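You operate a simulated robot arm through the tools that you are given. There is no shell and no other tool. Be economical: measure what you need, move in short steps, check, and stop when the job is done.

You run a simulated two-armed robot. Do the job below in one go: nothing can be reset, and whatever is moved stays where it is left.

## Task
Open the fridge door, fetch the white tall milk bottle and set it in the orange bucket, then shut the door. Put the beige roll half on the brown slice. Take the short orange can and put it in the silver large pot. Close the green drawer. Put the yellow funnel on the small grey tray. Shut the blue drawer. Stack the tub labelled "syrup" from the steel table on top of the tub that says "honey". The order is free.

The check looks at the end state, three seconds after you hand in, the way a careful person would. Anything else that was tipped, shoved, dropped, spilled or broken makes it a failure.

## Robot
Two 7-joint arms with two-finger parallel grippers on one trunk, on a base that drives. Base frame: it is fixed to the floor where the robot stands at the start and does not move with it; the origin is under the middle of the robot, x ahead of it, y to its left, z up. Units: mm, rad, N and s.
The left shoulder is at the start at [20, 138, 875], the right one opposite. Places, roughly: beige roll half (7x7x3 cm) [200, 700, 500]; blue drawer [-1600, 3000, 800]; brown slice (8x8x2 cm) [-800, -3300, 1000]; fridge door [600, -100, 400]; green drawer [-3700, 2100, 800]; orange bucket (23x17x16 cm) [-1800, -3100, 200]; orange card tub, purple card tub, yellow card tub [-1250, 3250, 1000]; short orange can [1750, -750, 750]; silver large pot (31x22x16 cm) [-1000, 2500, 1000]; small grey tray (33x17x3 cm) [-4000, 2400, 900]; yellow funnel (11x11x8 cm) [-3800, 2300, 900]. Payload 1.57 kg a hand.
The TCP of each hand is the grasp point between the finger pads, 30 mm short of the fingertips. In the tool frame z runs along the fingers and y along their closing line. The gripper opens to 80 mm. The fingers are 17 mm wide and 12 mm thick; the gripper's body (40 by 82 mm) begins 80 mm behind the TCP.
Orientation is that of the tool frame in the base frame, as a unit quaternion [x, y, z, w]. With the fingers straight down and closing along the base's y, the tool's x points along the base's -x, its y along +y and its z along -z.

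## Interface
- The arms move only by the tool play_rows. It takes "left_deltas", "right_deltas" or both (then of equal length, played together; a hand with none holds still); each is a list of rows, each a list of 7 numbers: the closure in counts, from 0 (fully open) to 255 (shut), then the shift along the base's x, y, z in mm, then the turn, a rotation vector about the base's x, y, z in rad. In form: [[claw, dx, dy, dz, wx, wy, wz], ...]. A call has 1 to 10 rows; each row shifts and turns the commanded pose from where the row before left it. Rows are played at 5 a second. More than 50 mm and 0.15 rad between two rows, or a gripper value outside its range, and nothing of the call is played. Where a pose cannot be reached the arm comes as near as it can. A force on the tool above 40 N (or 10 N above the force at the start of the call, whichever is more), or a blocked arm, ends the call early, and 0.2 s more pass. The fingers move at their own pace (about 45 mm/s each) and stop on an object; they squeeze with about 22 N. The grip force told is the motor's: it shows also when the fingers shut on nothing. Time passes only in rows, and 0.2 s behind the last, so rows that do not move let the fingers close. The reply holds the time, the measured pose of the TCP, the force on the tool along the base axes, the opening and the grip force, in the units named above and with some noise, with the torque about the TCP (base axes, N m) and any sound that the robot's microphone picked up.
- Cameras (640 x 400 px; columns grow to the right, rows downward): "scene" is now at [187.9, 26.2, 795.1]; the picture's right is [0.29, -0.96, 0.00], its down [-0.19, -0.06, -0.98] and it looks along [0.94, 0.28, -0.20] (base axes); focal length 214 px, centre (320, 200). "left" rides on the left gripper at [72, 7, -122] in its tool frame; the picture's right is [-0.09, 1.00, 0.00], its down [-0.84, -0.08, -0.54] and it looks along [-0.54, -0.05, 0.84] (tool axes); focal length 238 px, centre (320, 200). "right" rides on the right gripper at [72, -7, -122] in its tool frame; the picture's right is [0.09, 1.00, 0.00], its down [-0.84, 0.08, -0.54] and it looks along [-0.54, 0.05, 0.84] (tool axes); focal length 238 px, centre (320, 200). There is no depth. A picture from a camera that has moved, and an enlarged one, comes with that camera's place and axes in the base frame and with its lens.
- snapshot(camera): a new picture of that camera. It takes no simulated time.
- lift_body(by): slides the trunk up (or, below 0, down) by that many mm; the arms and the scene camera ride with it, the base frame stays. It gives what a move gives, with no picture.
- steer(legs): drives the robot by 1 to 6 legs, each [ahead, left, turn to the left] in mm, mm and rad, along the robot's own axes; the way and the turn of a leg run together, so that a leg with both is an arc; at most 1500 mm and 3.142 rad a leg. The arms and the cameras ride along, it lands a little off, and it stops where it bumps. It gives what a move gives.
- head_to(pan, tilt): turns the head with the scene camera to pan (to the left, within 1.047 rad either way) and tilt (down, from -0.506 to 1.204), counted from straight ahead of the robot. It gives what a move gives.
- inspect(camera, box): a new picture of the part [left, top, right, bottom] of that camera's present view, enlarged. It takes no simulated time.
- close_job(): hands the job in; it is judged then, once.

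Work in short steps. Places have to be worked out from the pictures, the camera data and where the tool is seen: move nearer, look again, correct. Check each grasp and each placing, and mend what went wrong. You have 207 turns and 202 pictures in all, those below and enlarged ones among them. Open the grippers and draw the arms clear of the work before you hand the job in, unless the task says otherwise.

The tools are called after "Request:" by a JSON object that holds its "op" and its "data". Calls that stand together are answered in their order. play_rows: Moves the arms, as the interface text tells. Its arguments: {"type":"object","properties":{"left_deltas":{"type":"array","items":{"type":"array","items":{"type":"number"}}},"right_deltas":{"type":"array","items":{"type":"array","items":{"type":"number"}}}},"required":[]} The other tools are called the same way: lift_body (by) slides the trunk up or down; steer (legs) drives the base; head_to (pan, tilt) turns the head that bears the scene camera; snapshot (camera) takes a picture; inspect (camera, box) takes an enlarged picture of a part of a camera's view; close_job () hands the job in.

At the start:

```text
clock: 0.0
left_tcp_pos: [369.7, 39.1, 769.9]
left_orientation: [-0.003, 0.999, 0.0, -0.039]
left_force: [0.0, -0.4, 1.1]
left_wrist_torque: [-0.01, -0.01, 0.0]
left_finger_gap: 80.1
left_gripper_force: 0.1
right_tcp_pos: [327.5, -222.8, 746.2]
right_orientation: [0.003, 0.999, -0.008, -0.045]
right_force: [0.0, 0.0, -0.2]
right_wrist_torque: [0.03, -0.03, -0.02]
right_finger_gap: 80.1
right_gripper_force: 0.0
trunk travel left (down, up): [-250.0, 990.0]
robot x, y, heading: [2.4, -4.4, -0.005]
head pan, tilt: [0.295, 0.197]
```

scene: 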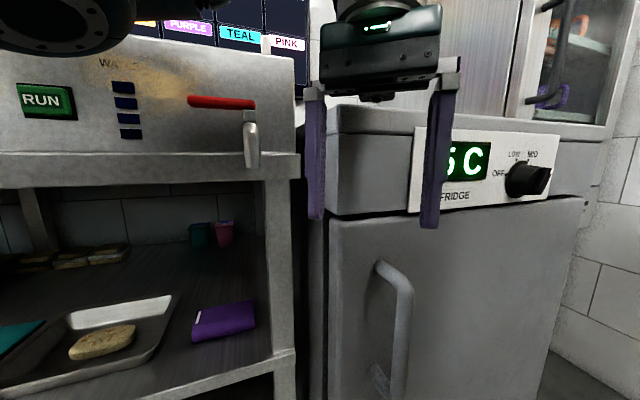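
right: 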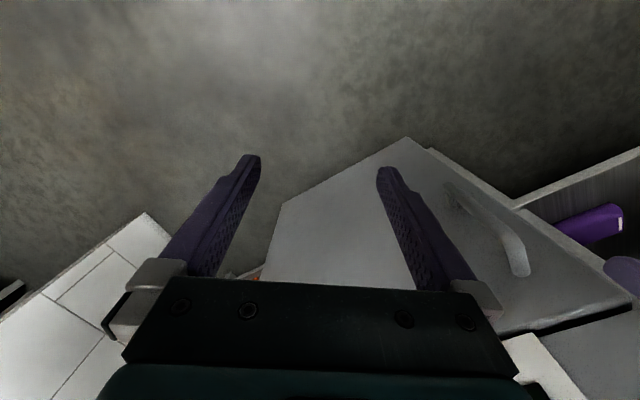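
left: 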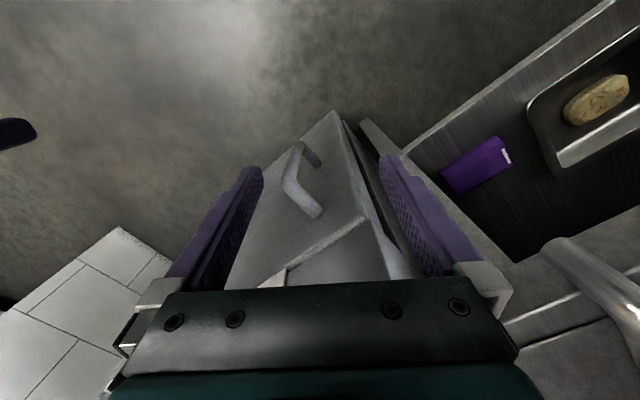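

The fridge is ahead with its handle on the left side, and the shelf with the roll is to the left. I'll look at the fridge straight ahead first, tilted down.

Request:
{"op": "head_to", "data": {"pan": 0.0, "tilt": 0.5}}

Request:
{"op": "snapshot", "data": {"camera": "scene"}}

Request:
{"op": "head_to", "data": {"pan": 1.04, "tilt": 0.4}}

Request:
{"op": "snapshot", "data": {"camera": "scene"}}

Request:
{"op": "head_to", "data": {"pan": -1.04, "tilt": 0.3}}

Request:
{"op": "snapshot", "data": {"camera": "scene"}}

```text
clock: 0.8
left_tcp_pos: [368.2, 38.7, 769.7]
left_orientation: [-0.002, 0.999, 0.001, -0.04]
left_force: [-0.7, 0.6, -0.6]
left_wrist_torque: [0.04, 0.02, -0.01]
left_finger_gap: 80.2
left_gripper_force: 0.0
right_tcp_pos: [325.6, -224.0, 745.5]
right_orientation: [0.003, 0.999, -0.008, -0.046]
right_force: [0.0, 0.1, 0.8]
right_wrist_torque: [-0.02, 0.03, -0.02]
right_finger_gap: 80.1
right_gripper_force: 0.1
trunk travel left (down, up): [-250.0, 990.0]
robot x, y, heading: [-2.2, 2.2, 0.0]
head pan, tilt: [0.0, 0.499]
```

```text
198 pictures are left
camera scene: at [189.7, -0.8, 767.2], right [0.0, -1.0, 0.0], down [-0.48, 0.0, -0.88], along [0.88, 0.0, -0.48], focal length 214 px, centre (320, 200)
```

scene: 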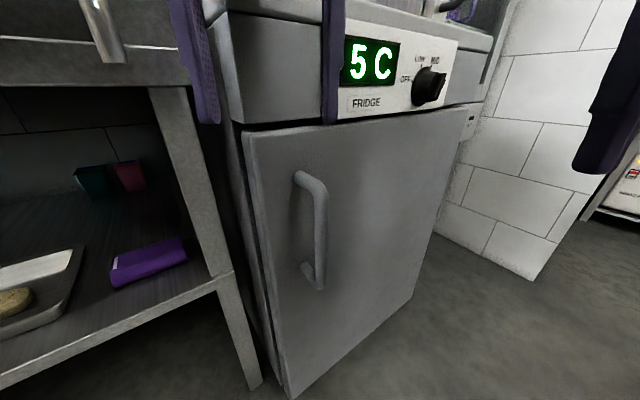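

```text
clock: 2.1
left_tcp_pos: [369.4, 37.7, 770.2]
left_orientation: [-0.001, 0.999, 0.001, -0.04]
left_force: [0.3, -0.1, 0.3]
left_wrist_torque: [0.01, -0.03, 0.05]
left_finger_gap: 80.1
left_gripper_force: 0.2
right_tcp_pos: [326.5, -223.5, 745.8]
right_orientation: [0.003, 0.999, -0.007, -0.046]
right_force: [-0.3, 0.6, -0.2]
right_wrist_torque: [0.02, -0.01, -0.03]
right_finger_gap: 79.9
right_gripper_force: 0.0
trunk travel left (down, up): [-250.0, 990.0]
robot x, y, heading: [0.1, 1.0, -0.001]
head pan, tilt: [1.04, 0.4]
```

```text
197 pictures are left
camera scene: at [145.7, 78.9, 776.3], right [0.86, -0.51, 0.0], down [-0.2, -0.34, -0.92], along [0.47, 0.79, -0.39], focal length 214 px, centre (320, 200)
```

scene: 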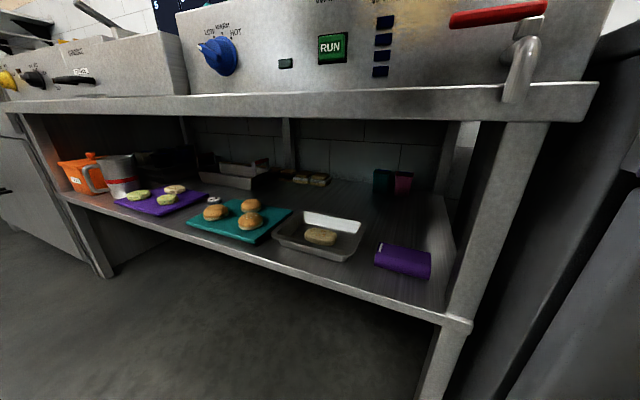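

```text
clock: 4.1
left_tcp_pos: [369.3, 37.9, 769.6]
left_orientation: [-0.002, 0.999, 0.001, -0.04]
left_force: [-1.0, -0.1, -0.1]
left_wrist_torque: [0.05, -0.01, 0.0]
left_finger_gap: 79.6
left_gripper_force: 0.0
right_tcp_pos: [326.9, -224.3, 745.9]
right_orientation: [0.003, 0.999, -0.007, -0.047]
right_force: [-0.1, 0.0, 0.9]
right_wrist_torque: [0.0, -0.02, 0.02]
right_finger_gap: 79.9
right_gripper_force: 0.1
trunk travel left (down, up): [-250.0, 990.0]
robot x, y, heading: [-1.0, -0.8, -0.001]
head pan, tilt: [-1.04, 0.3]
```

```text
196 pictures are left
camera scene: at [146.1, -81.4, 785.5], right [-0.86, -0.51, 0.0], down [-0.15, 0.26, -0.96], along [0.48, -0.82, -0.3], focal length 214 px, centre (320, 200)
```

scene: 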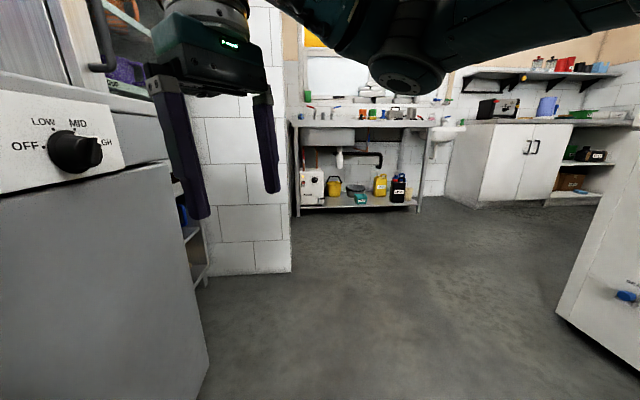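

Several baked things on the shelf; I'll look at them closer to know which is the beige roll half.

Request:
{"op": "head_to", "data": {"pan": 1.04, "tilt": 0.4}}

Request:
{"op": "inspect", "data": {"camera": "scene", "box": [50, 120, 450, 300]}}

Request:
{"op": "inspect", "data": {"camera": "scene", "box": [100, 165, 350, 265]}}

```text
clock: 6.1
left_tcp_pos: [369.0, 38.6, 769.5]
left_orientation: [-0.003, 0.999, 0.0, -0.039]
left_force: [-0.3, -0.5, 0.3]
left_wrist_torque: [0.03, -0.02, -0.01]
left_finger_gap: 80.2
left_gripper_force: 0.2
right_tcp_pos: [326.7, -222.0, 746.3]
right_orientation: [0.004, 0.999, -0.008, -0.046]
right_force: [0.2, -1.0, 0.2]
right_wrist_torque: [0.04, -0.01, -0.02]
right_finger_gap: 80.2
right_gripper_force: 0.0
trunk travel left (down, up): [-250.0, 990.0]
robot x, y, heading: [0.1, -0.2, -0.001]
head pan, tilt: [1.04, 0.4]
```

```text
1.60 times, centred on (250, 210) of scene
camera zoom: at [145.7, 79.0, 776.3], right [0.86, -0.51, 0.0], down [-0.2, -0.34, -0.92], along [0.47, 0.79, -0.39], focal length 343 px, centre (432, 184)
```

zoom: 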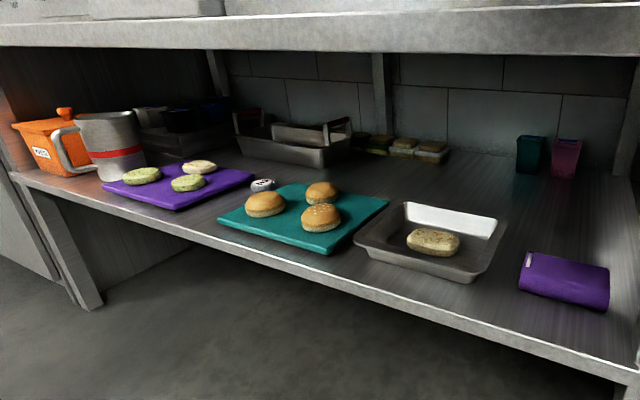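

```text
2.56 times, centred on (225, 215) of scene
camera zoom: at [145.7, 79.0, 776.3], right [0.86, -0.51, 0.0], down [-0.2, -0.34, -0.92], along [0.47, 0.79, -0.39], focal length 549 px, centre (563, 162)
```

zoom: 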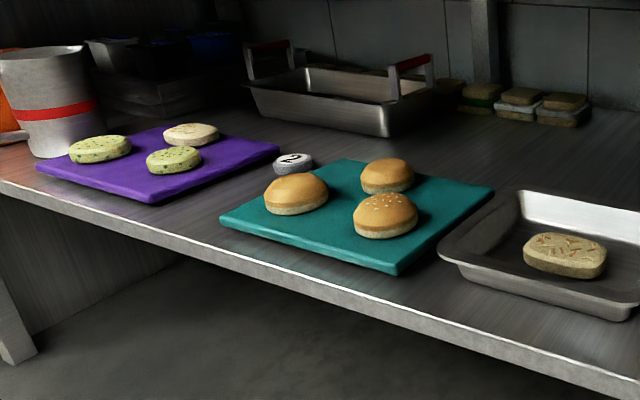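

The kitchen row seems turned about 0.61 rad from my frame (door left edge near [415,70], right edge near [680,-330]). I'll back off a little, turn to face it squarely, and look.

Request:
{"op": "steer", "data": {"legs": [[-200, 0, 0], [0, 0, 0.61]]}}

Request:
{"op": "head_to", "data": {"pan": -0.3, "tilt": 0.5}}

Request:
{"op": "snapshot", "data": {"camera": "scene"}}

```text
clock: 9.3
left_tcp_pos: [79.5, 244.3, 770.5]
left_orientation: [-0.305, 0.952, -0.011, -0.038]
left_force: [-0.2, -0.3, 0.0]
left_wrist_torque: [-0.03, 0.0, 0.01]
left_finger_gap: 80.1
left_gripper_force: 0.0
right_tcp_pos: [196.2, 5.7, 745.4]
right_orientation: [-0.3, 0.953, -0.022, -0.042]
right_force: [-0.3, -0.5, 0.0]
right_wrist_torque: [0.01, 0.0, -0.01]
right_finger_gap: 80.0
right_gripper_force: 0.0
trunk travel left (down, up): [-250.0, 990.0]
robot x, y, heading: [-201.7, -5.6, 0.618]
head pan, tilt: [1.04, 0.4]
```

```text
clock: 10.8
left_tcp_pos: [77.8, 243.9, 769.6]
left_orientation: [-0.306, 0.951, -0.012, -0.038]
left_force: [-0.4, 0.1, 0.0]
left_wrist_torque: [-0.01, -0.01, -0.02]
left_finger_gap: 79.9
left_gripper_force: 0.1
right_tcp_pos: [196.6, 5.4, 745.8]
right_orientation: [-0.299, 0.953, -0.022, -0.042]
right_force: [0.3, -0.8, 0.8]
right_wrist_torque: [0.03, 0.01, -0.02]
right_finger_gap: 80.1
right_gripper_force: 0.1
trunk travel left (down, up): [-250.0, 990.0]
robot x, y, heading: [-200.6, -0.9, 0.619]
head pan, tilt: [-0.3, 0.499]
```

```text
193 pictures are left
camera scene: at [-33.1, 84.9, 767.1], right [0.31, -0.95, 0.0], down [-0.45, -0.15, -0.88], along [0.83, 0.27, -0.48], focal length 214 px, centre (320, 200)
```

scene: 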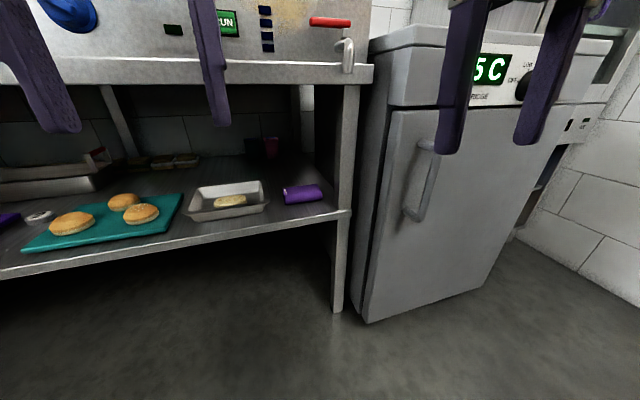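

Triangulating, the handle bar is near [410, 7], z about 510–665. I'll turn the right hand to point forward while extending and lowering it, then check.

Request:
{"op": "play_rows", "data": {"right_deltas": [[0, 12, 9, -15, 0.086, -0.121, 0], [0, 12, 9, -15, 0.086, -0.121, 0], [0, 12, 9, -15, 0.086, -0.121, 0], [0, 12, 9, -15, 0.086, -0.121, 0], [0, 12, 9, -15, 0.086, -0.121, 0], [0, 12, 9, -15, 0.086, -0.121, 0], [0, 12, 9, -15, 0.086, -0.121, 0], [0, 12, 9, -15, 0.086, -0.121, 0], [0, 12, 9, -15, 0.086, -0.121, 0], [0, 12, 9, -15, 0.086, -0.121, 0]]}}

Request:
{"op": "steer", "data": {"legs": [[0, -134, 0]]}}

Request:
{"op": "head_to", "data": {"pan": -0.45, "tilt": 0.4}}

Request:
{"op": "snapshot", "data": {"camera": "scene"}}

Request:
{"op": "snapshot", "data": {"camera": "right"}}

```text
clock: 13.0
left_tcp_pos: [79.6, 244.0, 769.5]
left_orientation: [-0.305, 0.951, -0.011, -0.039]
left_force: [0.7, -0.5, 0.7]
left_wrist_torque: [0.01, 0.01, 0.0]
left_finger_gap: 80.1
left_gripper_force: 0.0
right_tcp_pos: [298.4, 51.6, 655.8]
right_orientation: [-0.263, 0.842, 0.153, 0.446]
right_force: [0.4, -0.2, -0.4]
right_wrist_torque: [0.03, 0.01, 0.0]
right_finger_gap: 80.1
right_gripper_force: 0.1
right hand out of reach, approached as far as the arm can: row 7, 8, 9, 10
trunk travel left (down, up): [-250.0, 990.0]
robot x, y, heading: [-200.8, 3.1, 0.615]
head pan, tilt: [-0.3, 0.499]
```

```text
clock: 14.3
left_tcp_pos: [154.5, 136.8, 769.4]
left_orientation: [-0.307, 0.951, -0.012, -0.038]
left_force: [0.3, -0.4, -0.6]
left_wrist_torque: [0.03, 0.0, 0.04]
left_finger_gap: 79.8
left_gripper_force: 0.0
right_tcp_pos: [374.7, -55.5, 656.4]
right_orientation: [-0.264, 0.841, 0.154, 0.445]
right_force: [0.7, 0.0, 0.0]
right_wrist_torque: [-0.02, -0.04, 0.01]
right_finger_gap: 80.0
right_gripper_force: 0.1
trunk travel left (down, up): [-250.0, 990.0]
robot x, y, heading: [-125.3, -110.5, 0.617]
head pan, tilt: [-0.3, 0.499]
```

```text
clock: 15.0
left_tcp_pos: [155.7, 137.1, 769.6]
left_orientation: [-0.308, 0.951, -0.011, -0.038]
left_force: [0.4, 0.4, 0.1]
left_wrist_torque: [0.02, 0.0, 0.03]
left_finger_gap: 80.1
left_gripper_force: 0.1
right_tcp_pos: [374.5, -55.7, 656.5]
right_orientation: [-0.265, 0.842, 0.154, 0.445]
right_force: [0.0, -0.2, 0.2]
right_wrist_torque: [-0.03, 0.02, -0.01]
right_finger_gap: 80.2
right_gripper_force: 0.0
trunk travel left (down, up): [-250.0, 990.0]
robot x, y, heading: [-122.5, -111.1, 0.623]
head pan, tilt: [-0.45, 0.4]
```

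```text
192 pictures are left
camera scene: at [49.0, -36.2, 776.2], right [0.17, -0.99, 0.0], down [-0.38, -0.07, -0.92], along [0.91, 0.16, -0.39], focal length 214 px, centre (320, 200)
```

scene: 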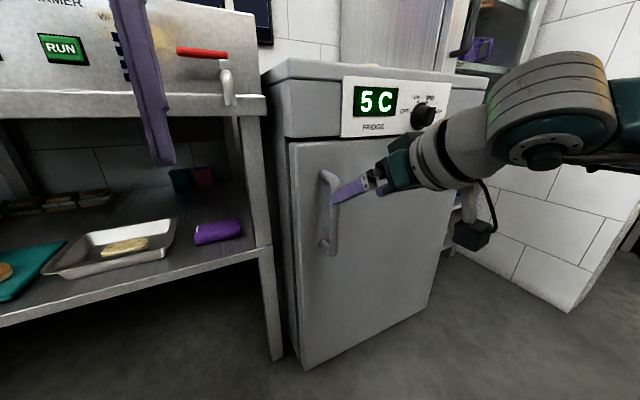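

```text
191 pictures are left
camera right: at [264.7, -144.2, 664.2], right [-0.62, 0.78, -0.05], down [-0.02, 0.05, 1.0], along [0.78, 0.62, -0.02], focal length 238 px, centre (320, 200)
```

right: 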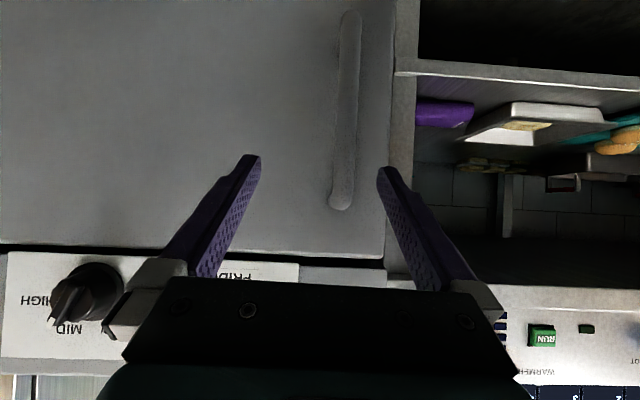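

The arm reaches with the tool 34° below horizontal, which is fine for the vertical bar. I'll lower the trunk 60 mm and shift the base left 28 to line up.

Request:
{"op": "lift_body", "data": {"by": -60}}

Request:
{"op": "steer", "data": {"legs": [[0, 28, 0]]}}

Request:
{"op": "snapshot", "data": {"camera": "right"}}

Request:
{"op": "snapshot", "data": {"camera": "scene"}}

```text
clock: 16.0
left_tcp_pos: [154.7, 136.9, 708.6]
left_orientation: [-0.307, 0.951, -0.011, -0.038]
left_force: [0.2, -1.0, 0.3]
left_wrist_torque: [0.0, 0.02, 0.0]
left_finger_gap: 80.1
left_gripper_force: 0.1
right_tcp_pos: [376.4, -55.3, 597.3]
right_orientation: [-0.265, 0.841, 0.155, 0.446]
right_force: [0.2, -0.6, 0.2]
right_wrist_torque: [0.0, -0.01, -0.03]
right_finger_gap: 80.0
right_gripper_force: 0.0
trunk travel left (down, up): [-190.0, 1050.0]
robot x, y, heading: [-121.7, -108.5, 0.624]
head pan, tilt: [-0.45, 0.4]
```

```text
clock: 16.9
left_tcp_pos: [140.6, 157.4, 709.4]
left_orientation: [-0.306, 0.951, -0.012, -0.038]
left_force: [-0.6, -0.6, -0.2]
left_wrist_torque: [0.03, 0.02, 0.0]
left_finger_gap: 80.1
left_gripper_force: 0.0
right_tcp_pos: [360.4, -33.4, 596.5]
right_orientation: [-0.265, 0.841, 0.154, 0.446]
right_force: [-0.8, 0.0, 1.0]
right_wrist_torque: [-0.02, 0.01, 0.05]
right_finger_gap: 79.9
right_gripper_force: 0.2
trunk travel left (down, up): [-190.0, 1050.0]
robot x, y, heading: [-141.2, -89.3, 0.622]
head pan, tilt: [-0.45, 0.4]
```

```text
190 pictures are left
camera right: at [249.5, -122.9, 604.6], right [-0.62, 0.78, -0.05], down [-0.02, 0.05, 1.0], along [0.78, 0.62, -0.02], focal length 238 px, centre (320, 200)
```

right: 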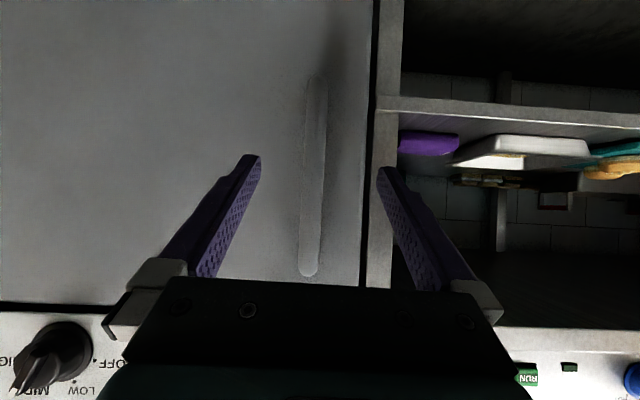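

```text
189 pictures are left
camera scene: at [33.6, -14.8, 716.3], right [0.17, -0.99, 0.0], down [-0.38, -0.07, -0.92], along [0.91, 0.16, -0.39], focal length 214 px, centre (320, 200)
```

scene: 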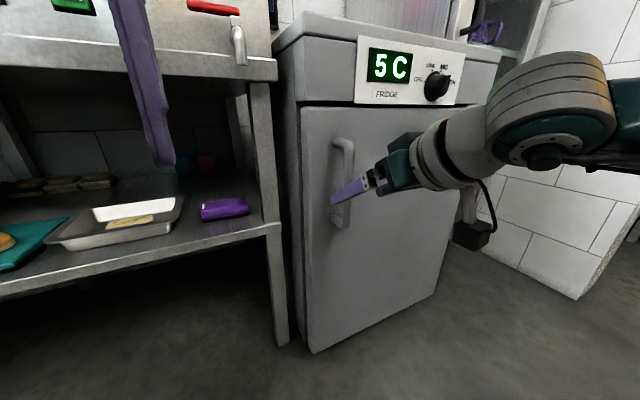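

The bar sits centred between the fingers, about 60 mm ahead. I'll drive 52 mm ahead and close.

Request:
{"op": "steer", "data": {"legs": [[52, 0, 0]]}}

Request:
{"op": "snapshot", "data": {"camera": "right"}}

```text
clock: 17.8
left_tcp_pos: [179.7, 188.3, 708.0]
left_orientation: [-0.307, 0.951, -0.012, -0.038]
left_force: [0.7, 0.3, 0.3]
left_wrist_torque: [0.01, 0.01, 0.01]
left_finger_gap: 80.1
left_gripper_force: 0.1
right_tcp_pos: [399.5, -3.4, 596.3]
right_orientation: [-0.264, 0.841, 0.153, 0.446]
right_force: [0.3, 0.0, -0.6]
right_wrist_torque: [0.03, 0.01, 0.0]
right_finger_gap: 80.0
right_gripper_force: 0.0
trunk travel left (down, up): [-190.0, 1050.0]
robot x, y, heading: [-97.1, -53.4, 0.624]
head pan, tilt: [-0.45, 0.4]
```

```text
188 pictures are left
camera right: at [289.3, -92.3, 604.0], right [-0.62, 0.78, -0.05], down [-0.02, 0.05, 1.0], along [0.78, 0.62, -0.02], focal length 238 px, centre (320, 200)
```

right: 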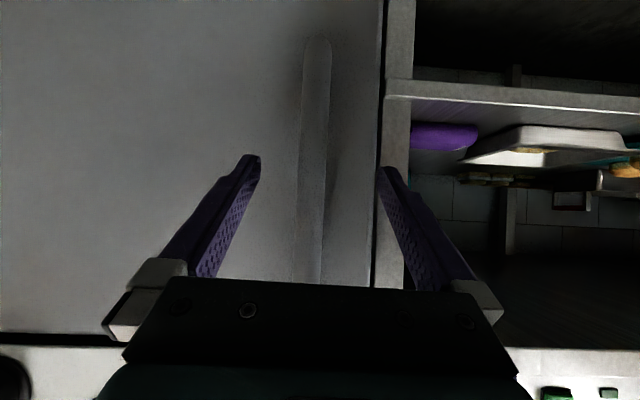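

Lined up; closing on the bar.

Request:
{"op": "play_rows", "data": {"right_deltas": [[255, 0, 0, 0, 0, 0, 0], [255, 0, 0, 0, 0, 0, 0], [255, 0, 0, 0, 0, 0, 0], [255, 0, 0, 0, 0, 0, 0], [255, 0, 0, 0, 0, 0, 0]]}}

Request:
{"op": "snapshot", "data": {"camera": "right"}}

```text
clock: 19.0
left_tcp_pos: [181.8, 184.9, 708.8]
left_orientation: [-0.307, 0.951, -0.012, -0.038]
left_force: [-0.7, -0.3, -0.4]
left_wrist_torque: [0.0, 0.04, -0.01]
left_finger_gap: 80.0
left_gripper_force: 0.0
right_tcp_pos: [403.3, -7.8, 595.8]
right_orientation: [-0.265, 0.842, 0.15, 0.446]
right_force: [8.5, -7.7, -5.1]
right_wrist_torque: [-0.46, -0.42, -0.24]
right_finger_gap: 18.3
right_gripper_force: 25.8
trunk travel left (down, up): [-190.0, 1050.0]
robot x, y, heading: [-95.9, -58.3, 0.622]
head pan, tilt: [-0.45, 0.4]
```

```text
187 pictures are left
camera right: at [292.9, -95.6, 604.5], right [-0.62, 0.78, -0.06], down [-0.02, 0.06, 1.0], along [0.78, 0.62, -0.02], focal length 238 px, centre (320, 200)
```

right: 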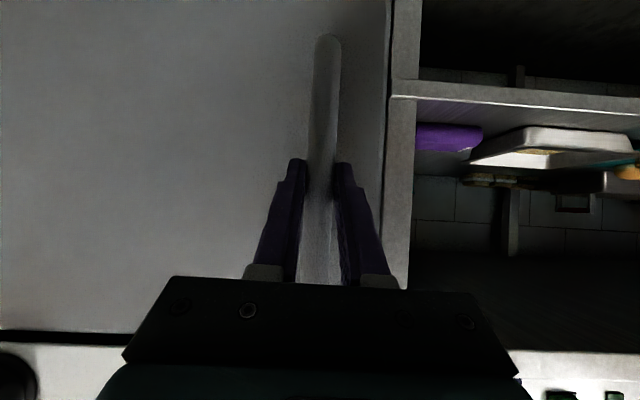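

Gripped (18 mm gap). I'll now pull by driving an arc about the hinge (robot about 483 back and 664 left of it), in a small first step.

Request:
{"op": "steer", "data": {"legs": [[-66, -48, 0.1]]}}

Request:
{"op": "snapshot", "data": {"camera": "scene"}}

```text
clock: 20.1
left_tcp_pos: [136.1, 132.5, 708.8]
left_orientation: [-0.353, 0.935, -0.016, -0.037]
left_force: [0.6, 1.1, 0.1]
left_wrist_torque: [-0.01, -0.04, 0.02]
left_finger_gap: 80.0
left_gripper_force: 0.1
right_tcp_pos: [374.7, -38.5, 597.1]
right_orientation: [-0.305, 0.828, 0.171, 0.438]
right_force: [14.1, -10.9, -7.8]
right_wrist_torque: [-0.62, -0.45, 0.02]
right_finger_gap: 17.7
right_gripper_force: 32.8
trunk travel left (down, up): [-190.0, 1050.0]
robot x, y, heading: [-117.2, -136.7, 0.725]
head pan, tilt: [-0.45, 0.4]
```

```text
186 pictures are left
camera scene: at [48.4, -49.1, 716.5], right [0.27, -0.96, 0.0], down [-0.37, -0.11, -0.92], along [0.89, 0.24, -0.39], focal length 214 px, centre (320, 200)
```

scene: 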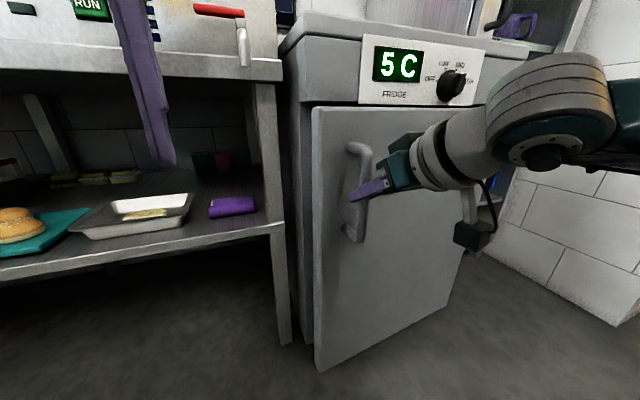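

The door opens smoothly. The side force says my arc is a touch wide, so I add some rightward motion and continue.

Request:
{"op": "steer", "data": {"legs": [[-66, -56, 0.1], [-66, -52, 0.1]]}}

Request:
{"op": "steer", "data": {"legs": [[-66, -50, 0.1], [-66, -50, 0.1]]}}

Request:
{"op": "snapshot", "data": {"camera": "scene"}}

```text
clock: 21.8
left_tcp_pos: [64.6, 14.7, 710.4]
left_orientation: [-0.443, 0.895, -0.016, -0.035]
left_force: [0.4, -1.1, 0.3]
left_wrist_torque: [0.01, -0.02, 0.0]
left_finger_gap: 80.0
left_gripper_force: 0.1
right_tcp_pos: [330.6, -104.7, 596.5]
right_orientation: [-0.385, 0.793, 0.218, 0.418]
right_force: [-7.1, 5.3, 14.0]
right_wrist_torque: [-0.4, -0.4, 0.27]
right_finger_gap: 18.1
right_gripper_force: 32.6
trunk travel left (down, up): [-190.0, 1050.0]
robot x, y, heading: [-130.5, -302.7, 0.918]
head pan, tilt: [-0.45, 0.4]
```

```text
clock: 23.6
left_tcp_pos: [11.0, -118.4, 709.5]
left_orientation: [-0.531, 0.847, -0.02, -0.035]
left_force: [-1.2, 0.8, -0.6]
left_wrist_torque: [0.0, -0.01, -0.01]
left_finger_gap: 80.2
left_gripper_force: 0.0
right_tcp_pos: [297.0, -183.5, 595.8]
right_orientation: [-0.463, 0.751, 0.258, 0.394]
right_force: [-5.6, 2.8, 7.2]
right_wrist_torque: [-0.45, -0.43, 0.29]
right_finger_gap: 18.1
right_gripper_force: 32.5
trunk travel left (down, up): [-190.0, 1050.0]
robot x, y, heading: [-112.3, -469.0, 1.117]
head pan, tilt: [-0.45, 0.4]
```

```text
185 pictures are left
camera scene: at [0.6, -320.9, 716.4], right [0.62, -0.79, 0.0], down [-0.31, -0.24, -0.92], along [0.72, 0.57, -0.39], focal length 214 px, centre (320, 200)
```

scene: 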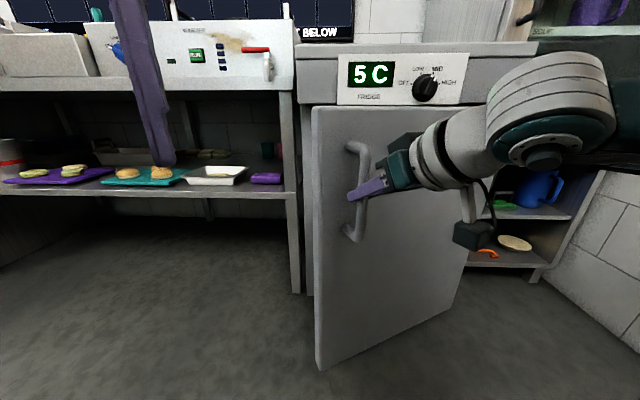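

Going well. Continue the arc to roughly 90° of opening.

Request:
{"op": "steer", "data": {"legs": [[-66, -49, 0.1], [-66, -49, 0.1], [-66, -49, 0.1], [-66, -49, 0.1]]}}

Request:
{"op": "steer", "data": {"legs": [[-66, -49, 0.1], [-66, -49, 0.1], [-66, -49, 0.1], [-66, -49, 0.1]]}}

Request:
{"op": "snapshot", "data": {"camera": "scene"}}

```text
clock: 26.6
left_tcp_pos: [-11.9, -397.8, 709.5]
left_orientation: [-0.689, 0.723, -0.026, -0.03]
left_force: [-0.3, -0.4, -0.3]
left_wrist_torque: [0.01, -0.03, 0.0]
left_finger_gap: 80.1
left_gripper_force: 0.0
right_tcp_pos: [275.0, -344.9, 595.6]
right_orientation: [-0.604, 0.643, 0.332, 0.334]
right_force: [-5.3, 1.4, 4.2]
right_wrist_torque: [-0.2, -0.59, 0.29]
right_finger_gap: 18.1
right_gripper_force: 32.7
trunk travel left (down, up): [-190.0, 1050.0]
robot x, y, heading: [11.0, -768.9, 1.518]
head pan, tilt: [-0.45, 0.4]
```

```text
clock: 29.7
left_tcp_pos: [71.1, -666.6, 709.6]
left_orientation: [0.82, -0.571, 0.031, 0.025]
left_force: [-0.1, -0.5, -0.4]
left_wrist_torque: [0.0, -0.02, -0.01]
left_finger_gap: 80.1
left_gripper_force: 0.0
right_tcp_pos: [314.5, -506.5, 595.9]
right_orientation: [0.72, -0.508, -0.395, -0.259]
right_force: [-19.2, -6.5, 10.4]
right_wrist_torque: [0.01, -0.49, 0.41]
right_finger_gap: 17.9
right_gripper_force: 32.7
trunk travel left (down, up): [-190.0, 1050.0]
robot x, y, heading: [237.9, -1002.1, 1.924]
head pan, tilt: [-0.45, 0.4]
```

```text
184 pictures are left
camera scene: at [208.2, -815.6, 716.3], right [0.99, -0.1, 0.0], down [-0.04, -0.39, -0.92], along [0.09, 0.92, -0.39], focal length 214 px, centre (320, 200)
```

scene: 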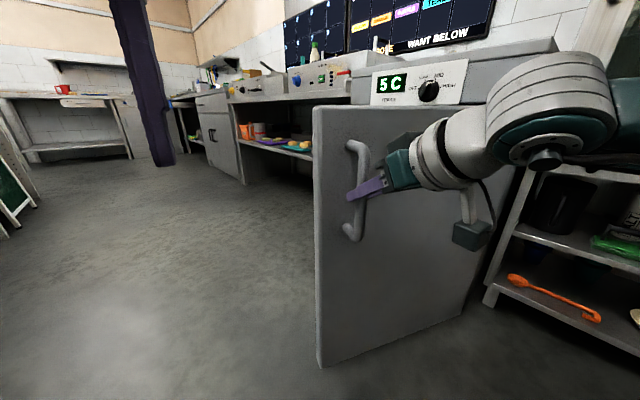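

Door is at about 75°. Two more small legs with slightly less rightward motion, then release.

Request:
{"op": "steer", "data": {"legs": [[-66, -40, 0.1], [-66, -46, 0.1]]}}

Request:
{"op": "play_rows", "data": {"right_deltas": [[0, 0, 0, 0, 0, 0, 0], [0, 0, 0, 0, 0, 0, 0], [0, 0, 0, 0, 0, 0, 0], [0, 0, 0, 0, 0, 0, 0]]}}

Request:
{"op": "snapshot", "data": {"camera": "right"}}

```text
clock: 31.4
left_tcp_pos: [148.6, -786.0, 709.1]
left_orientation: [0.872, -0.488, 0.034, 0.022]
left_force: [-0.3, 0.2, 0.5]
left_wrist_torque: [0.03, 0.02, 0.03]
left_finger_gap: 80.0
left_gripper_force: 0.0
right_tcp_pos: [353.7, -579.8, 596.9]
right_orientation: [0.768, -0.434, -0.417, -0.22]
right_force: [-3.3, -1.9, -0.5]
right_wrist_torque: [0.07, -0.69, 0.2]
right_finger_gap: 18.2
right_gripper_force: 32.5
trunk travel left (down, up): [-190.0, 1050.0]
robot x, y, heading: [375.4, -1080.4, 2.124]
head pan, tilt: [-0.45, 0.4]
```

```text
clock: 32.4
left_tcp_pos: [148.1, -784.6, 710.4]
left_orientation: [0.872, -0.487, 0.035, 0.021]
left_force: [-0.7, -0.5, 0.6]
left_wrist_torque: [-0.03, 0.02, 0.01]
left_finger_gap: 80.1
left_gripper_force: 0.1
right_tcp_pos: [355.4, -579.9, 596.6]
right_orientation: [0.768, -0.434, -0.417, -0.219]
right_force: [-0.3, -0.4, -0.3]
right_wrist_torque: [-0.03, -0.02, -0.02]
right_finger_gap: 80.0
right_gripper_force: 0.0
trunk travel left (down, up): [-190.0, 1050.0]
robot x, y, heading: [374.4, -1080.3, 2.118]
head pan, tilt: [-0.45, 0.4]
```

```text
183 pictures are left
camera right: at [435.5, -697.7, 604.0], right [-0.82, -0.57, -0.05], down [-0.05, -0.02, 1.0], along [-0.57, 0.82, -0.02], focal length 238 px, centre (320, 200)
```

right: 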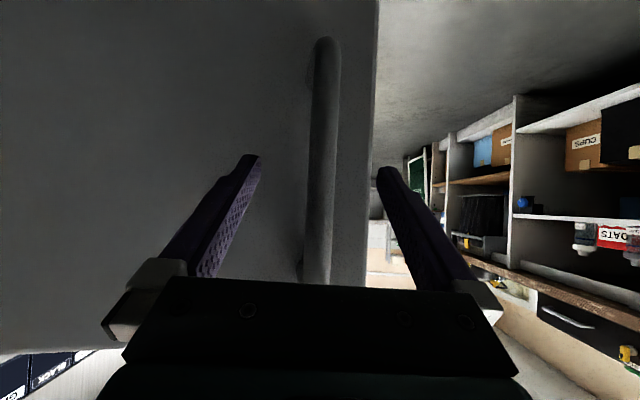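

Released cleanly; the door stays. I back off, go around the door's end, and face the fridge from a distance to look in.

Request:
{"op": "steer", "data": {"legs": [[-130, 0, 0], [0, 300, 0], [0, 0, -1.5], [0, 850, 0]]}}

Request:
{"op": "head_to", "data": {"pan": -0.1, "tilt": 0.3}}

Request:
{"op": "snapshot", "data": {"camera": "scene"}}

```text
clock: 43.0
left_tcp_pos: [1.9, -424.0, 718.1]
left_orientation: [-0.308, 0.951, -0.013, -0.026]
left_force: [-0.5, -0.8, 0.7]
left_wrist_torque: [-0.02, 0.02, 0.0]
left_finger_gap: 79.9
left_gripper_force: 0.0
right_tcp_pos: [224.1, -613.7, 609.2]
right_orientation: [-0.268, 0.834, 0.154, 0.456]
right_force: [1.1, -0.2, 0.0]
right_wrist_torque: [0.0, -0.06, 0.02]
right_finger_gap: 80.0
right_gripper_force: 0.1
trunk travel left (down, up): [-190.0, 1050.0]
robot x, y, heading: [-302.0, -673.9, 0.622]
head pan, tilt: [-0.45, 0.4]
```

```text
clock: 43.9
left_tcp_pos: [3.1, -423.5, 716.7]
left_orientation: [-0.308, 0.951, -0.013, -0.026]
left_force: [0.6, -0.1, -0.7]
left_wrist_torque: [0.0, 0.03, -0.05]
left_finger_gap: 79.7
left_gripper_force: 0.0
right_tcp_pos: [223.3, -614.3, 608.9]
right_orientation: [-0.269, 0.834, 0.156, 0.455]
right_force: [0.2, 0.2, 0.1]
right_wrist_torque: [0.0, -0.02, -0.02]
right_finger_gap: 79.9
right_gripper_force: 0.1
trunk travel left (down, up): [-190.0, 1050.0]
robot x, y, heading: [-303.5, -676.4, 0.622]
head pan, tilt: [-0.099, 0.3]
```

```text
182 pictures are left
camera scene: at [-114.5, -566.7, 730.2], right [0.5, -0.87, 0.01], down [-0.23, -0.14, -0.96], along [0.84, 0.48, -0.27], focal length 214 px, centre (320, 200)
```

scene: 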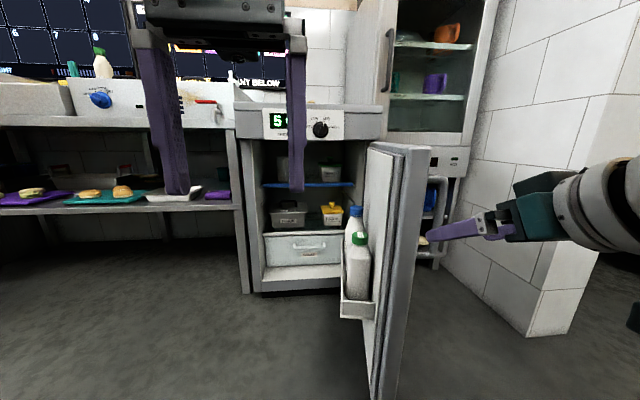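

The bottles sit in the door rack. Zoom in on them.

Request:
{"op": "inspect", "data": {"camera": "scene", "box": [240, 130, 460, 330]}}

Request:
{"op": "head_to", "data": {"pan": -0.1, "tilt": 1.1}}

Request:
{"op": "snapshot", "data": {"camera": "scene"}}

```text
2.00 times, centred on (350, 230) of scene
camera zoom: at [-114.5, -566.7, 730.2], right [0.5, -0.87, 0.01], down [-0.23, -0.14, -0.96], along [0.84, 0.48, -0.27], focal length 429 px, centre (260, 140)
```

zoom: 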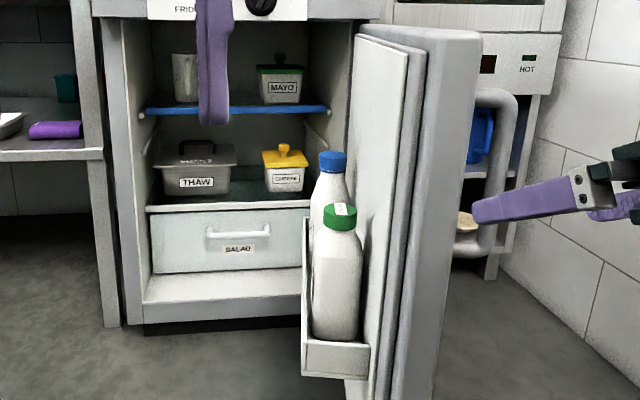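

```text
clock: 45.0
left_tcp_pos: [1.6, -424.1, 717.6]
left_orientation: [-0.307, 0.951, -0.013, -0.025]
left_force: [0.8, -0.2, -0.1]
left_wrist_torque: [-0.04, -0.02, 0.02]
left_finger_gap: 79.7
left_gripper_force: 0.0
right_tcp_pos: [223.9, -615.3, 608.8]
right_orientation: [-0.269, 0.834, 0.155, 0.456]
right_force: [-0.4, 0.3, 0.4]
right_wrist_torque: [0.02, -0.01, 0.0]
right_finger_gap: 79.9
right_gripper_force: 0.0
trunk travel left (down, up): [-190.0, 1050.0]
robot x, y, heading: [-301.9, -673.6, 0.621]
head pan, tilt: [-0.099, 1.1]
```

```text
180 pictures are left
camera scene: at [-139.0, -581.2, 663.6], right [0.5, -0.87, 0.01], down [-0.76, -0.44, -0.48], along [0.42, 0.23, -0.88], focal length 214 px, centre (320, 200)
```

scene: 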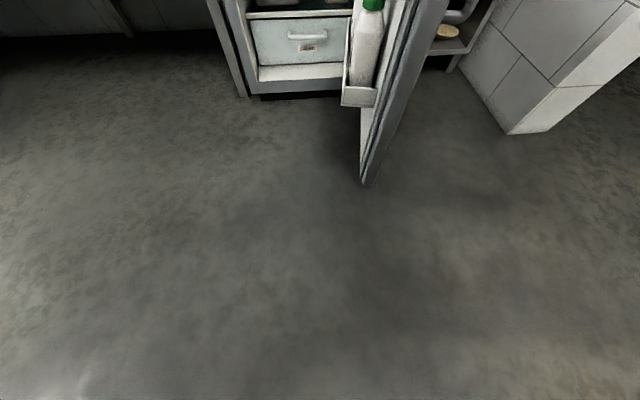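

Two white bottles: green cap in front, blue cap behind which seems taller. I'll shift left and closer for a cleaner view.

Request:
{"op": "steer", "data": {"legs": [[120, 330, 0]]}}

Request:
{"op": "head_to", "data": {"pan": -0.6, "tilt": 0.4}}

Request:
{"op": "inspect", "data": {"camera": "scene", "box": [160, 60, 480, 300]}}

```text
clock: 47.3
left_tcp_pos: [-122.2, -90.5, 709.7]
left_orientation: [-0.308, 0.951, -0.012, -0.038]
left_force: [-1.2, -1.3, -0.7]
left_wrist_torque: [-0.02, -0.01, 0.04]
left_finger_gap: 79.8
left_gripper_force: 0.0
right_tcp_pos: [97.1, -280.5, 597.1]
right_orientation: [-0.268, 0.84, 0.156, 0.446]
right_force: [-0.5, -0.6, 0.3]
right_wrist_torque: [-0.03, -0.04, -0.02]
right_finger_gap: 80.2
right_gripper_force: 0.1
trunk travel left (down, up): [-190.0, 1050.0]
robot x, y, heading: [-398.3, -339.9, 0.622]
head pan, tilt: [-0.099, 1.1]
```

```text
clock: 48.3
left_tcp_pos: [-122.4, -89.5, 710.9]
left_orientation: [-0.308, 0.951, -0.01, -0.038]
left_force: [0.0, -0.2, -0.2]
left_wrist_torque: [0.03, -0.02, -0.01]
left_finger_gap: 79.9
left_gripper_force: 0.1
right_tcp_pos: [97.7, -281.8, 596.4]
right_orientation: [-0.268, 0.84, 0.156, 0.445]
right_force: [-0.6, 0.8, 0.0]
right_wrist_torque: [-0.01, 0.03, 0.02]
right_finger_gap: 80.0
right_gripper_force: 0.0
trunk travel left (down, up): [-190.0, 1050.0]
robot x, y, heading: [-399.2, -338.9, 0.623]
head pan, tilt: [-0.6, 0.4]
```

```text
1.67 times, centred on (320, 180) of scene
camera zoom: at [-226.5, -277.1, 716.2], right [0.02, -1.0, 0.0], down [-0.39, -0.01, -0.92], along [0.92, 0.02, -0.39], focal length 358 px, centre (320, 233)
```

zoom: 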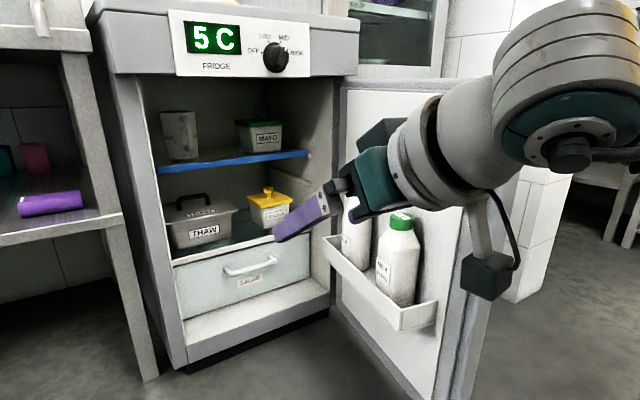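

The arm blocks the view. I'll raise the right hand 150 mm and look again.

Request:
{"op": "play_rows", "data": {"right_deltas": [[0, 0, 0, 50, 0, 0, 0], [0, 0, 0, 50, 0, 0, 0], [0, 0, 0, 50, 0, 0, 0]]}}

Request:
{"op": "inspect", "data": {"camera": "scene", "box": [160, 60, 480, 300]}}

```text
clock: 49.1
left_tcp_pos: [-122.1, -91.5, 709.8]
left_orientation: [-0.308, 0.951, -0.012, -0.038]
left_force: [0.3, 0.3, -0.1]
left_wrist_torque: [0.01, -0.01, 0.03]
left_finger_gap: 80.0
left_gripper_force: 0.1
right_tcp_pos: [97.7, -282.2, 737.9]
right_orientation: [-0.272, 0.843, 0.152, 0.438]
right_force: [-0.4, 0.6, -0.5]
right_wrist_torque: [0.01, 0.0, -0.04]
right_finger_gap: 79.8
right_gripper_force: 0.1
trunk travel left (down, up): [-190.0, 1050.0]
robot x, y, heading: [-399.3, -339.2, 0.625]
head pan, tilt: [-0.6, 0.4]
```

```text
1.67 times, centred on (320, 180) of scene
camera zoom: at [-226.0, -277.1, 716.3], right [0.02, -1.0, 0.0], down [-0.39, -0.01, -0.92], along [0.92, 0.02, -0.39], focal length 358 px, centre (320, 233)
```

zoom: 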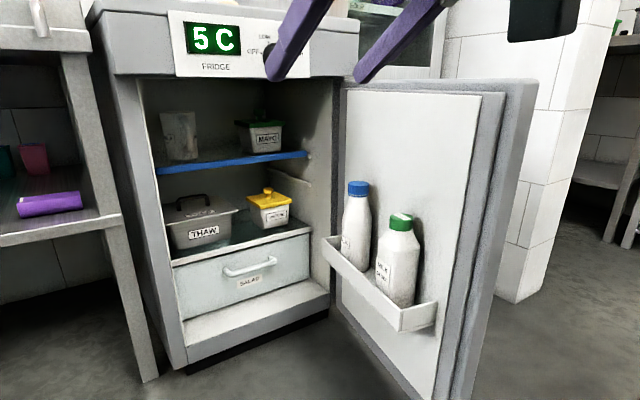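

The blue-capped bottle is the tall one, near [512,-341], top z≈520. I'll take it with the left hand approaching toward the door; first tilt the left hand forward and swing it out to its side.

Request:
{"op": "play_rows", "data": {"left_deltas": [[0, -1, 27, -13, 0.086, -0.12, 0], [0, -1, 27, -13, 0.086, -0.12, 0], [0, -1, 27, -13, 0.086, -0.12, 0], [0, -1, 27, -13, 0.086, -0.12, 0], [0, -1, 27, -13, 0.086, -0.12, 0], [0, -1, 27, -13, 0.086, -0.12, 0], [0, -1, 27, -13, 0.086, -0.12, 0]]}}

Request:
{"op": "steer", "data": {"legs": [[0, 0, -1.57]]}}

Request:
{"op": "head_to", "data": {"pan": 0.35, "tilt": 0.4}}

Request:
{"op": "snapshot", "data": {"camera": "scene"}}

```text
clock: 50.7
left_tcp_pos: [-131.7, 100.3, 616.7]
left_orientation: [-0.272, 0.845, 0.14, 0.438]
left_force: [-0.4, -0.2, -1.2]
left_wrist_torque: [-0.04, 0.02, -0.02]
left_finger_gap: 80.2
left_gripper_force: 0.0
right_tcp_pos: [97.4, -281.0, 737.7]
right_orientation: [-0.27, 0.844, 0.152, 0.437]
right_force: [-0.3, -0.5, 0.7]
right_wrist_torque: [0.01, 0.0, -0.02]
right_finger_gap: 79.8
right_gripper_force: 0.0
trunk travel left (down, up): [-190.0, 1050.0]
robot x, y, heading: [-398.0, -332.5, 0.625]
head pan, tilt: [-0.6, 0.4]
```

```text
clock: 53.5
left_tcp_pos: [146.4, -287.1, 628.5]
left_orientation: [0.14, 0.873, -0.068, 0.463]
left_force: [-0.1, 0.2, 0.9]
left_wrist_torque: [0.0, 0.04, -0.03]
left_finger_gap: 79.9
left_gripper_force: 0.1
right_tcp_pos: [-29.3, -696.0, 742.4]
right_orientation: [0.141, 0.87, -0.057, 0.469]
right_force: [-0.2, 0.2, -0.6]
right_wrist_torque: [0.01, 0.0, -0.03]
right_finger_gap: 80.0
right_gripper_force: 0.0
trunk travel left (down, up): [-190.0, 1050.0]
robot x, y, heading: [-394.5, -333.2, -0.316]
head pan, tilt: [-0.6, 0.4]
stopped in leg 1: the robot was blocked; the commanded pose is now the measured one
```

```text
clock: 54.7
left_tcp_pos: [148.5, -287.6, 630.4]
left_orientation: [0.14, 0.872, -0.068, 0.464]
left_force: [0.0, 0.3, 0.8]
left_wrist_torque: [0.02, -0.04, -0.01]
left_finger_gap: 80.0
left_gripper_force: 0.1
right_tcp_pos: [-28.4, -697.8, 744.4]
right_orientation: [0.142, 0.869, -0.057, 0.47]
right_force: [0.5, 0.2, 0.2]
right_wrist_torque: [-0.02, -0.01, -0.03]
right_finger_gap: 80.1
right_gripper_force: 0.0
trunk travel left (down, up): [-190.0, 1050.0]
robot x, y, heading: [-392.5, -332.6, -0.314]
head pan, tilt: [0.351, 0.4]
```

```text
177 pictures are left
camera scene: at [-178.7, -358.6, 721.5], right [0.03, -1.0, 0.0], down [-0.37, -0.01, -0.93], along [0.93, 0.03, -0.37], focal length 214 px, centre (320, 200)
```

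scene: 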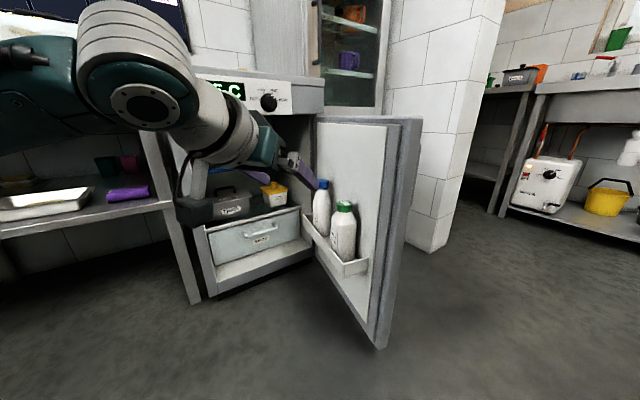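

The turn was blocked by something low behind me. I'll move away toward the fridge and then finish the turn.

Request:
{"op": "steer", "data": {"legs": [[120, 150, 0], [0, 0, -0.3]]}}

Request:
{"op": "snapshot", "data": {"camera": "scene"}}

```text
clock: 57.3
left_tcp_pos: [264.6, -344.4, 616.7]
left_orientation: [0.27, 0.847, -0.14, 0.436]
left_force: [-0.9, -0.1, -0.5]
left_wrist_torque: [-0.02, -0.01, 0.04]
left_finger_gap: 79.8
left_gripper_force: 0.1
right_tcp_pos: [-23.4, -683.9, 737.1]
right_orientation: [0.273, 0.843, -0.132, 0.444]
right_force: [0.3, 0.2, 0.4]
right_wrist_torque: [0.02, 0.02, 0.0]
right_finger_gap: 80.0
right_gripper_force: 0.1
trunk travel left (down, up): [-190.0, 1050.0]
robot x, y, heading: [-231.7, -228.6, -0.623]
head pan, tilt: [0.351, 0.4]
```

```text
176 pictures are left
camera scene: at [-64.7, -314.7, 716.3], right [-0.27, -0.96, 0.0], down [-0.37, 0.1, -0.92], along [0.89, -0.25, -0.39], focal length 214 px, centre (320, 200)
```

scene: 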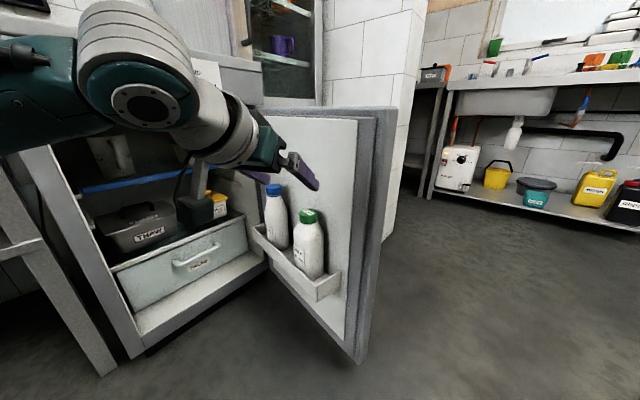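

Blue bottle is confirmed near [508,-342]. I'll turn to face almost square to the door and shift to a pre-grasp spot 150 mm short of it.

Request:
{"op": "steer", "data": {"legs": [[0, 0, -0.28], [-81, 315, 0]]}}

Request:
{"op": "snapshot", "data": {"camera": "scene"}}

Request:
{"op": "snapshot", "data": {"camera": "left"}}

```text
clock: 60.3
left_tcp_pos: [408.2, -220.0, 617.8]
left_orientation: [0.384, 0.801, -0.2, 0.413]
left_force: [-0.4, 0.2, 0.2]
left_wrist_torque: [-0.03, 0.03, -0.03]
left_finger_gap: 80.1
left_gripper_force: 0.1
right_tcp_pos: [39.0, -465.3, 735.9]
right_orientation: [0.386, 0.798, -0.192, 0.422]
right_force: [0.0, 0.0, -0.9]
right_wrist_torque: [0.03, 0.0, -0.01]
right_finger_gap: 80.0
right_gripper_force: 0.0
trunk travel left (down, up): [-190.0, 1050.0]
robot x, y, heading: [-33.3, 28.5, -0.901]
head pan, tilt: [0.351, 0.4]
```

```text
175 pictures are left
camera scene: at [99.8, -100.8, 716.3], right [-0.52, -0.85, 0.0], down [-0.33, 0.2, -0.92], along [0.79, -0.48, -0.39], focal length 214 px, centre (320, 200)
```

scene: 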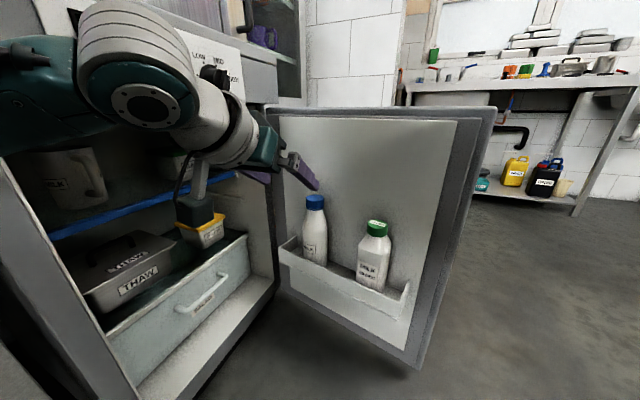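

```text
174 pictures are left
camera left: at [325.9, -104.8, 628.2], right [0.81, 0.58, 0.07], down [-0.03, -0.08, 1.0], along [0.58, -0.81, -0.05], focal length 238 px, centre (320, 200)
```

left: 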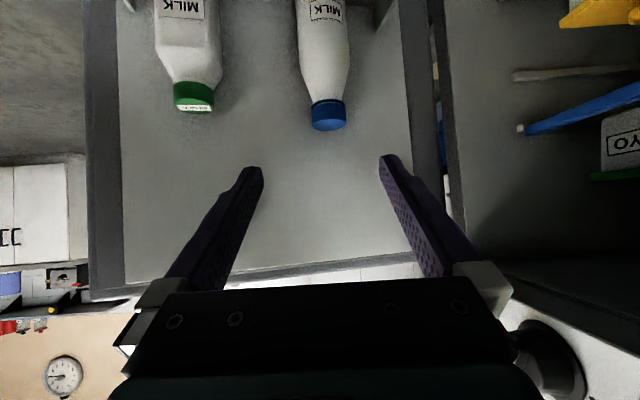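

Bottle top is at about [507,-335,526]. Both say MILK; the blue one is the taller. Lower the trunk so the hand comes to the body height (~430).

Request:
{"op": "lift_body", "data": {"by": -187}}

Request:
{"op": "snapshot", "data": {"camera": "left"}}

Request:
{"op": "snapshot", "data": {"camera": "scene"}}

```text
clock: 62.4
left_tcp_pos: [409.6, -219.6, 428.9]
left_orientation: [0.385, 0.801, -0.2, 0.412]
left_force: [0.1, -0.4, -0.4]
left_wrist_torque: [-0.04, 0.01, 0.0]
left_finger_gap: 80.3
left_gripper_force: 0.0
right_tcp_pos: [37.9, -465.4, 549.1]
right_orientation: [0.386, 0.797, -0.192, 0.422]
right_force: [0.2, -0.2, 0.3]
right_wrist_torque: [-0.02, 0.01, 0.02]
right_finger_gap: 80.0
right_gripper_force: 0.1
trunk travel left (down, up): [-3.0, 1237.0]
robot x, y, heading: [-40.9, 24.5, -0.9]
head pan, tilt: [0.351, 0.4]
```

```text
173 pictures are left
camera left: at [326.1, -104.6, 441.3], right [0.81, 0.58, 0.07], down [-0.03, -0.08, 1.0], along [0.58, -0.81, -0.05], focal length 238 px, centre (320, 200)
```

left: 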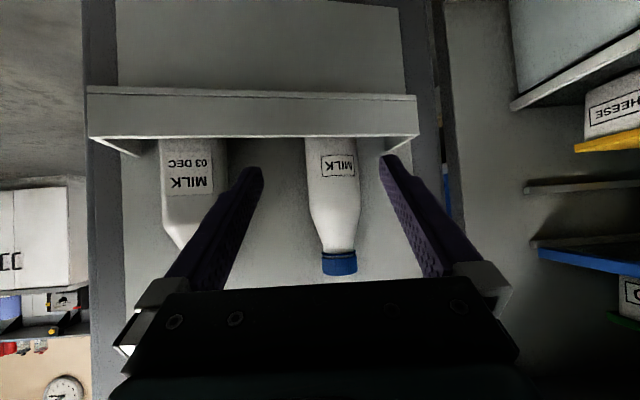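

```text
172 pictures are left
camera scene: at [100.0, -100.6, 529.3], right [-0.52, -0.85, 0.0], down [-0.33, 0.2, -0.92], along [0.79, -0.48, -0.39], focal length 214 px, centre (320, 200)
```

scene: 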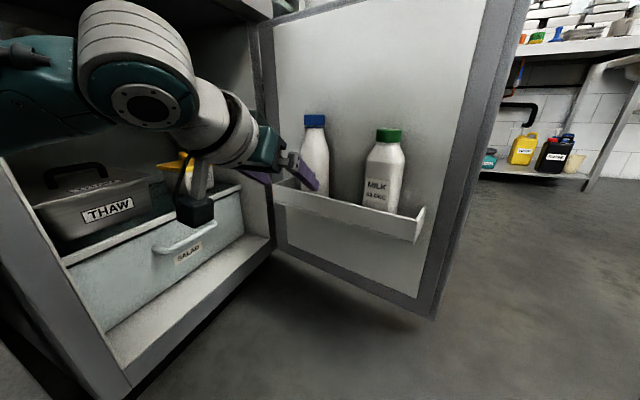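

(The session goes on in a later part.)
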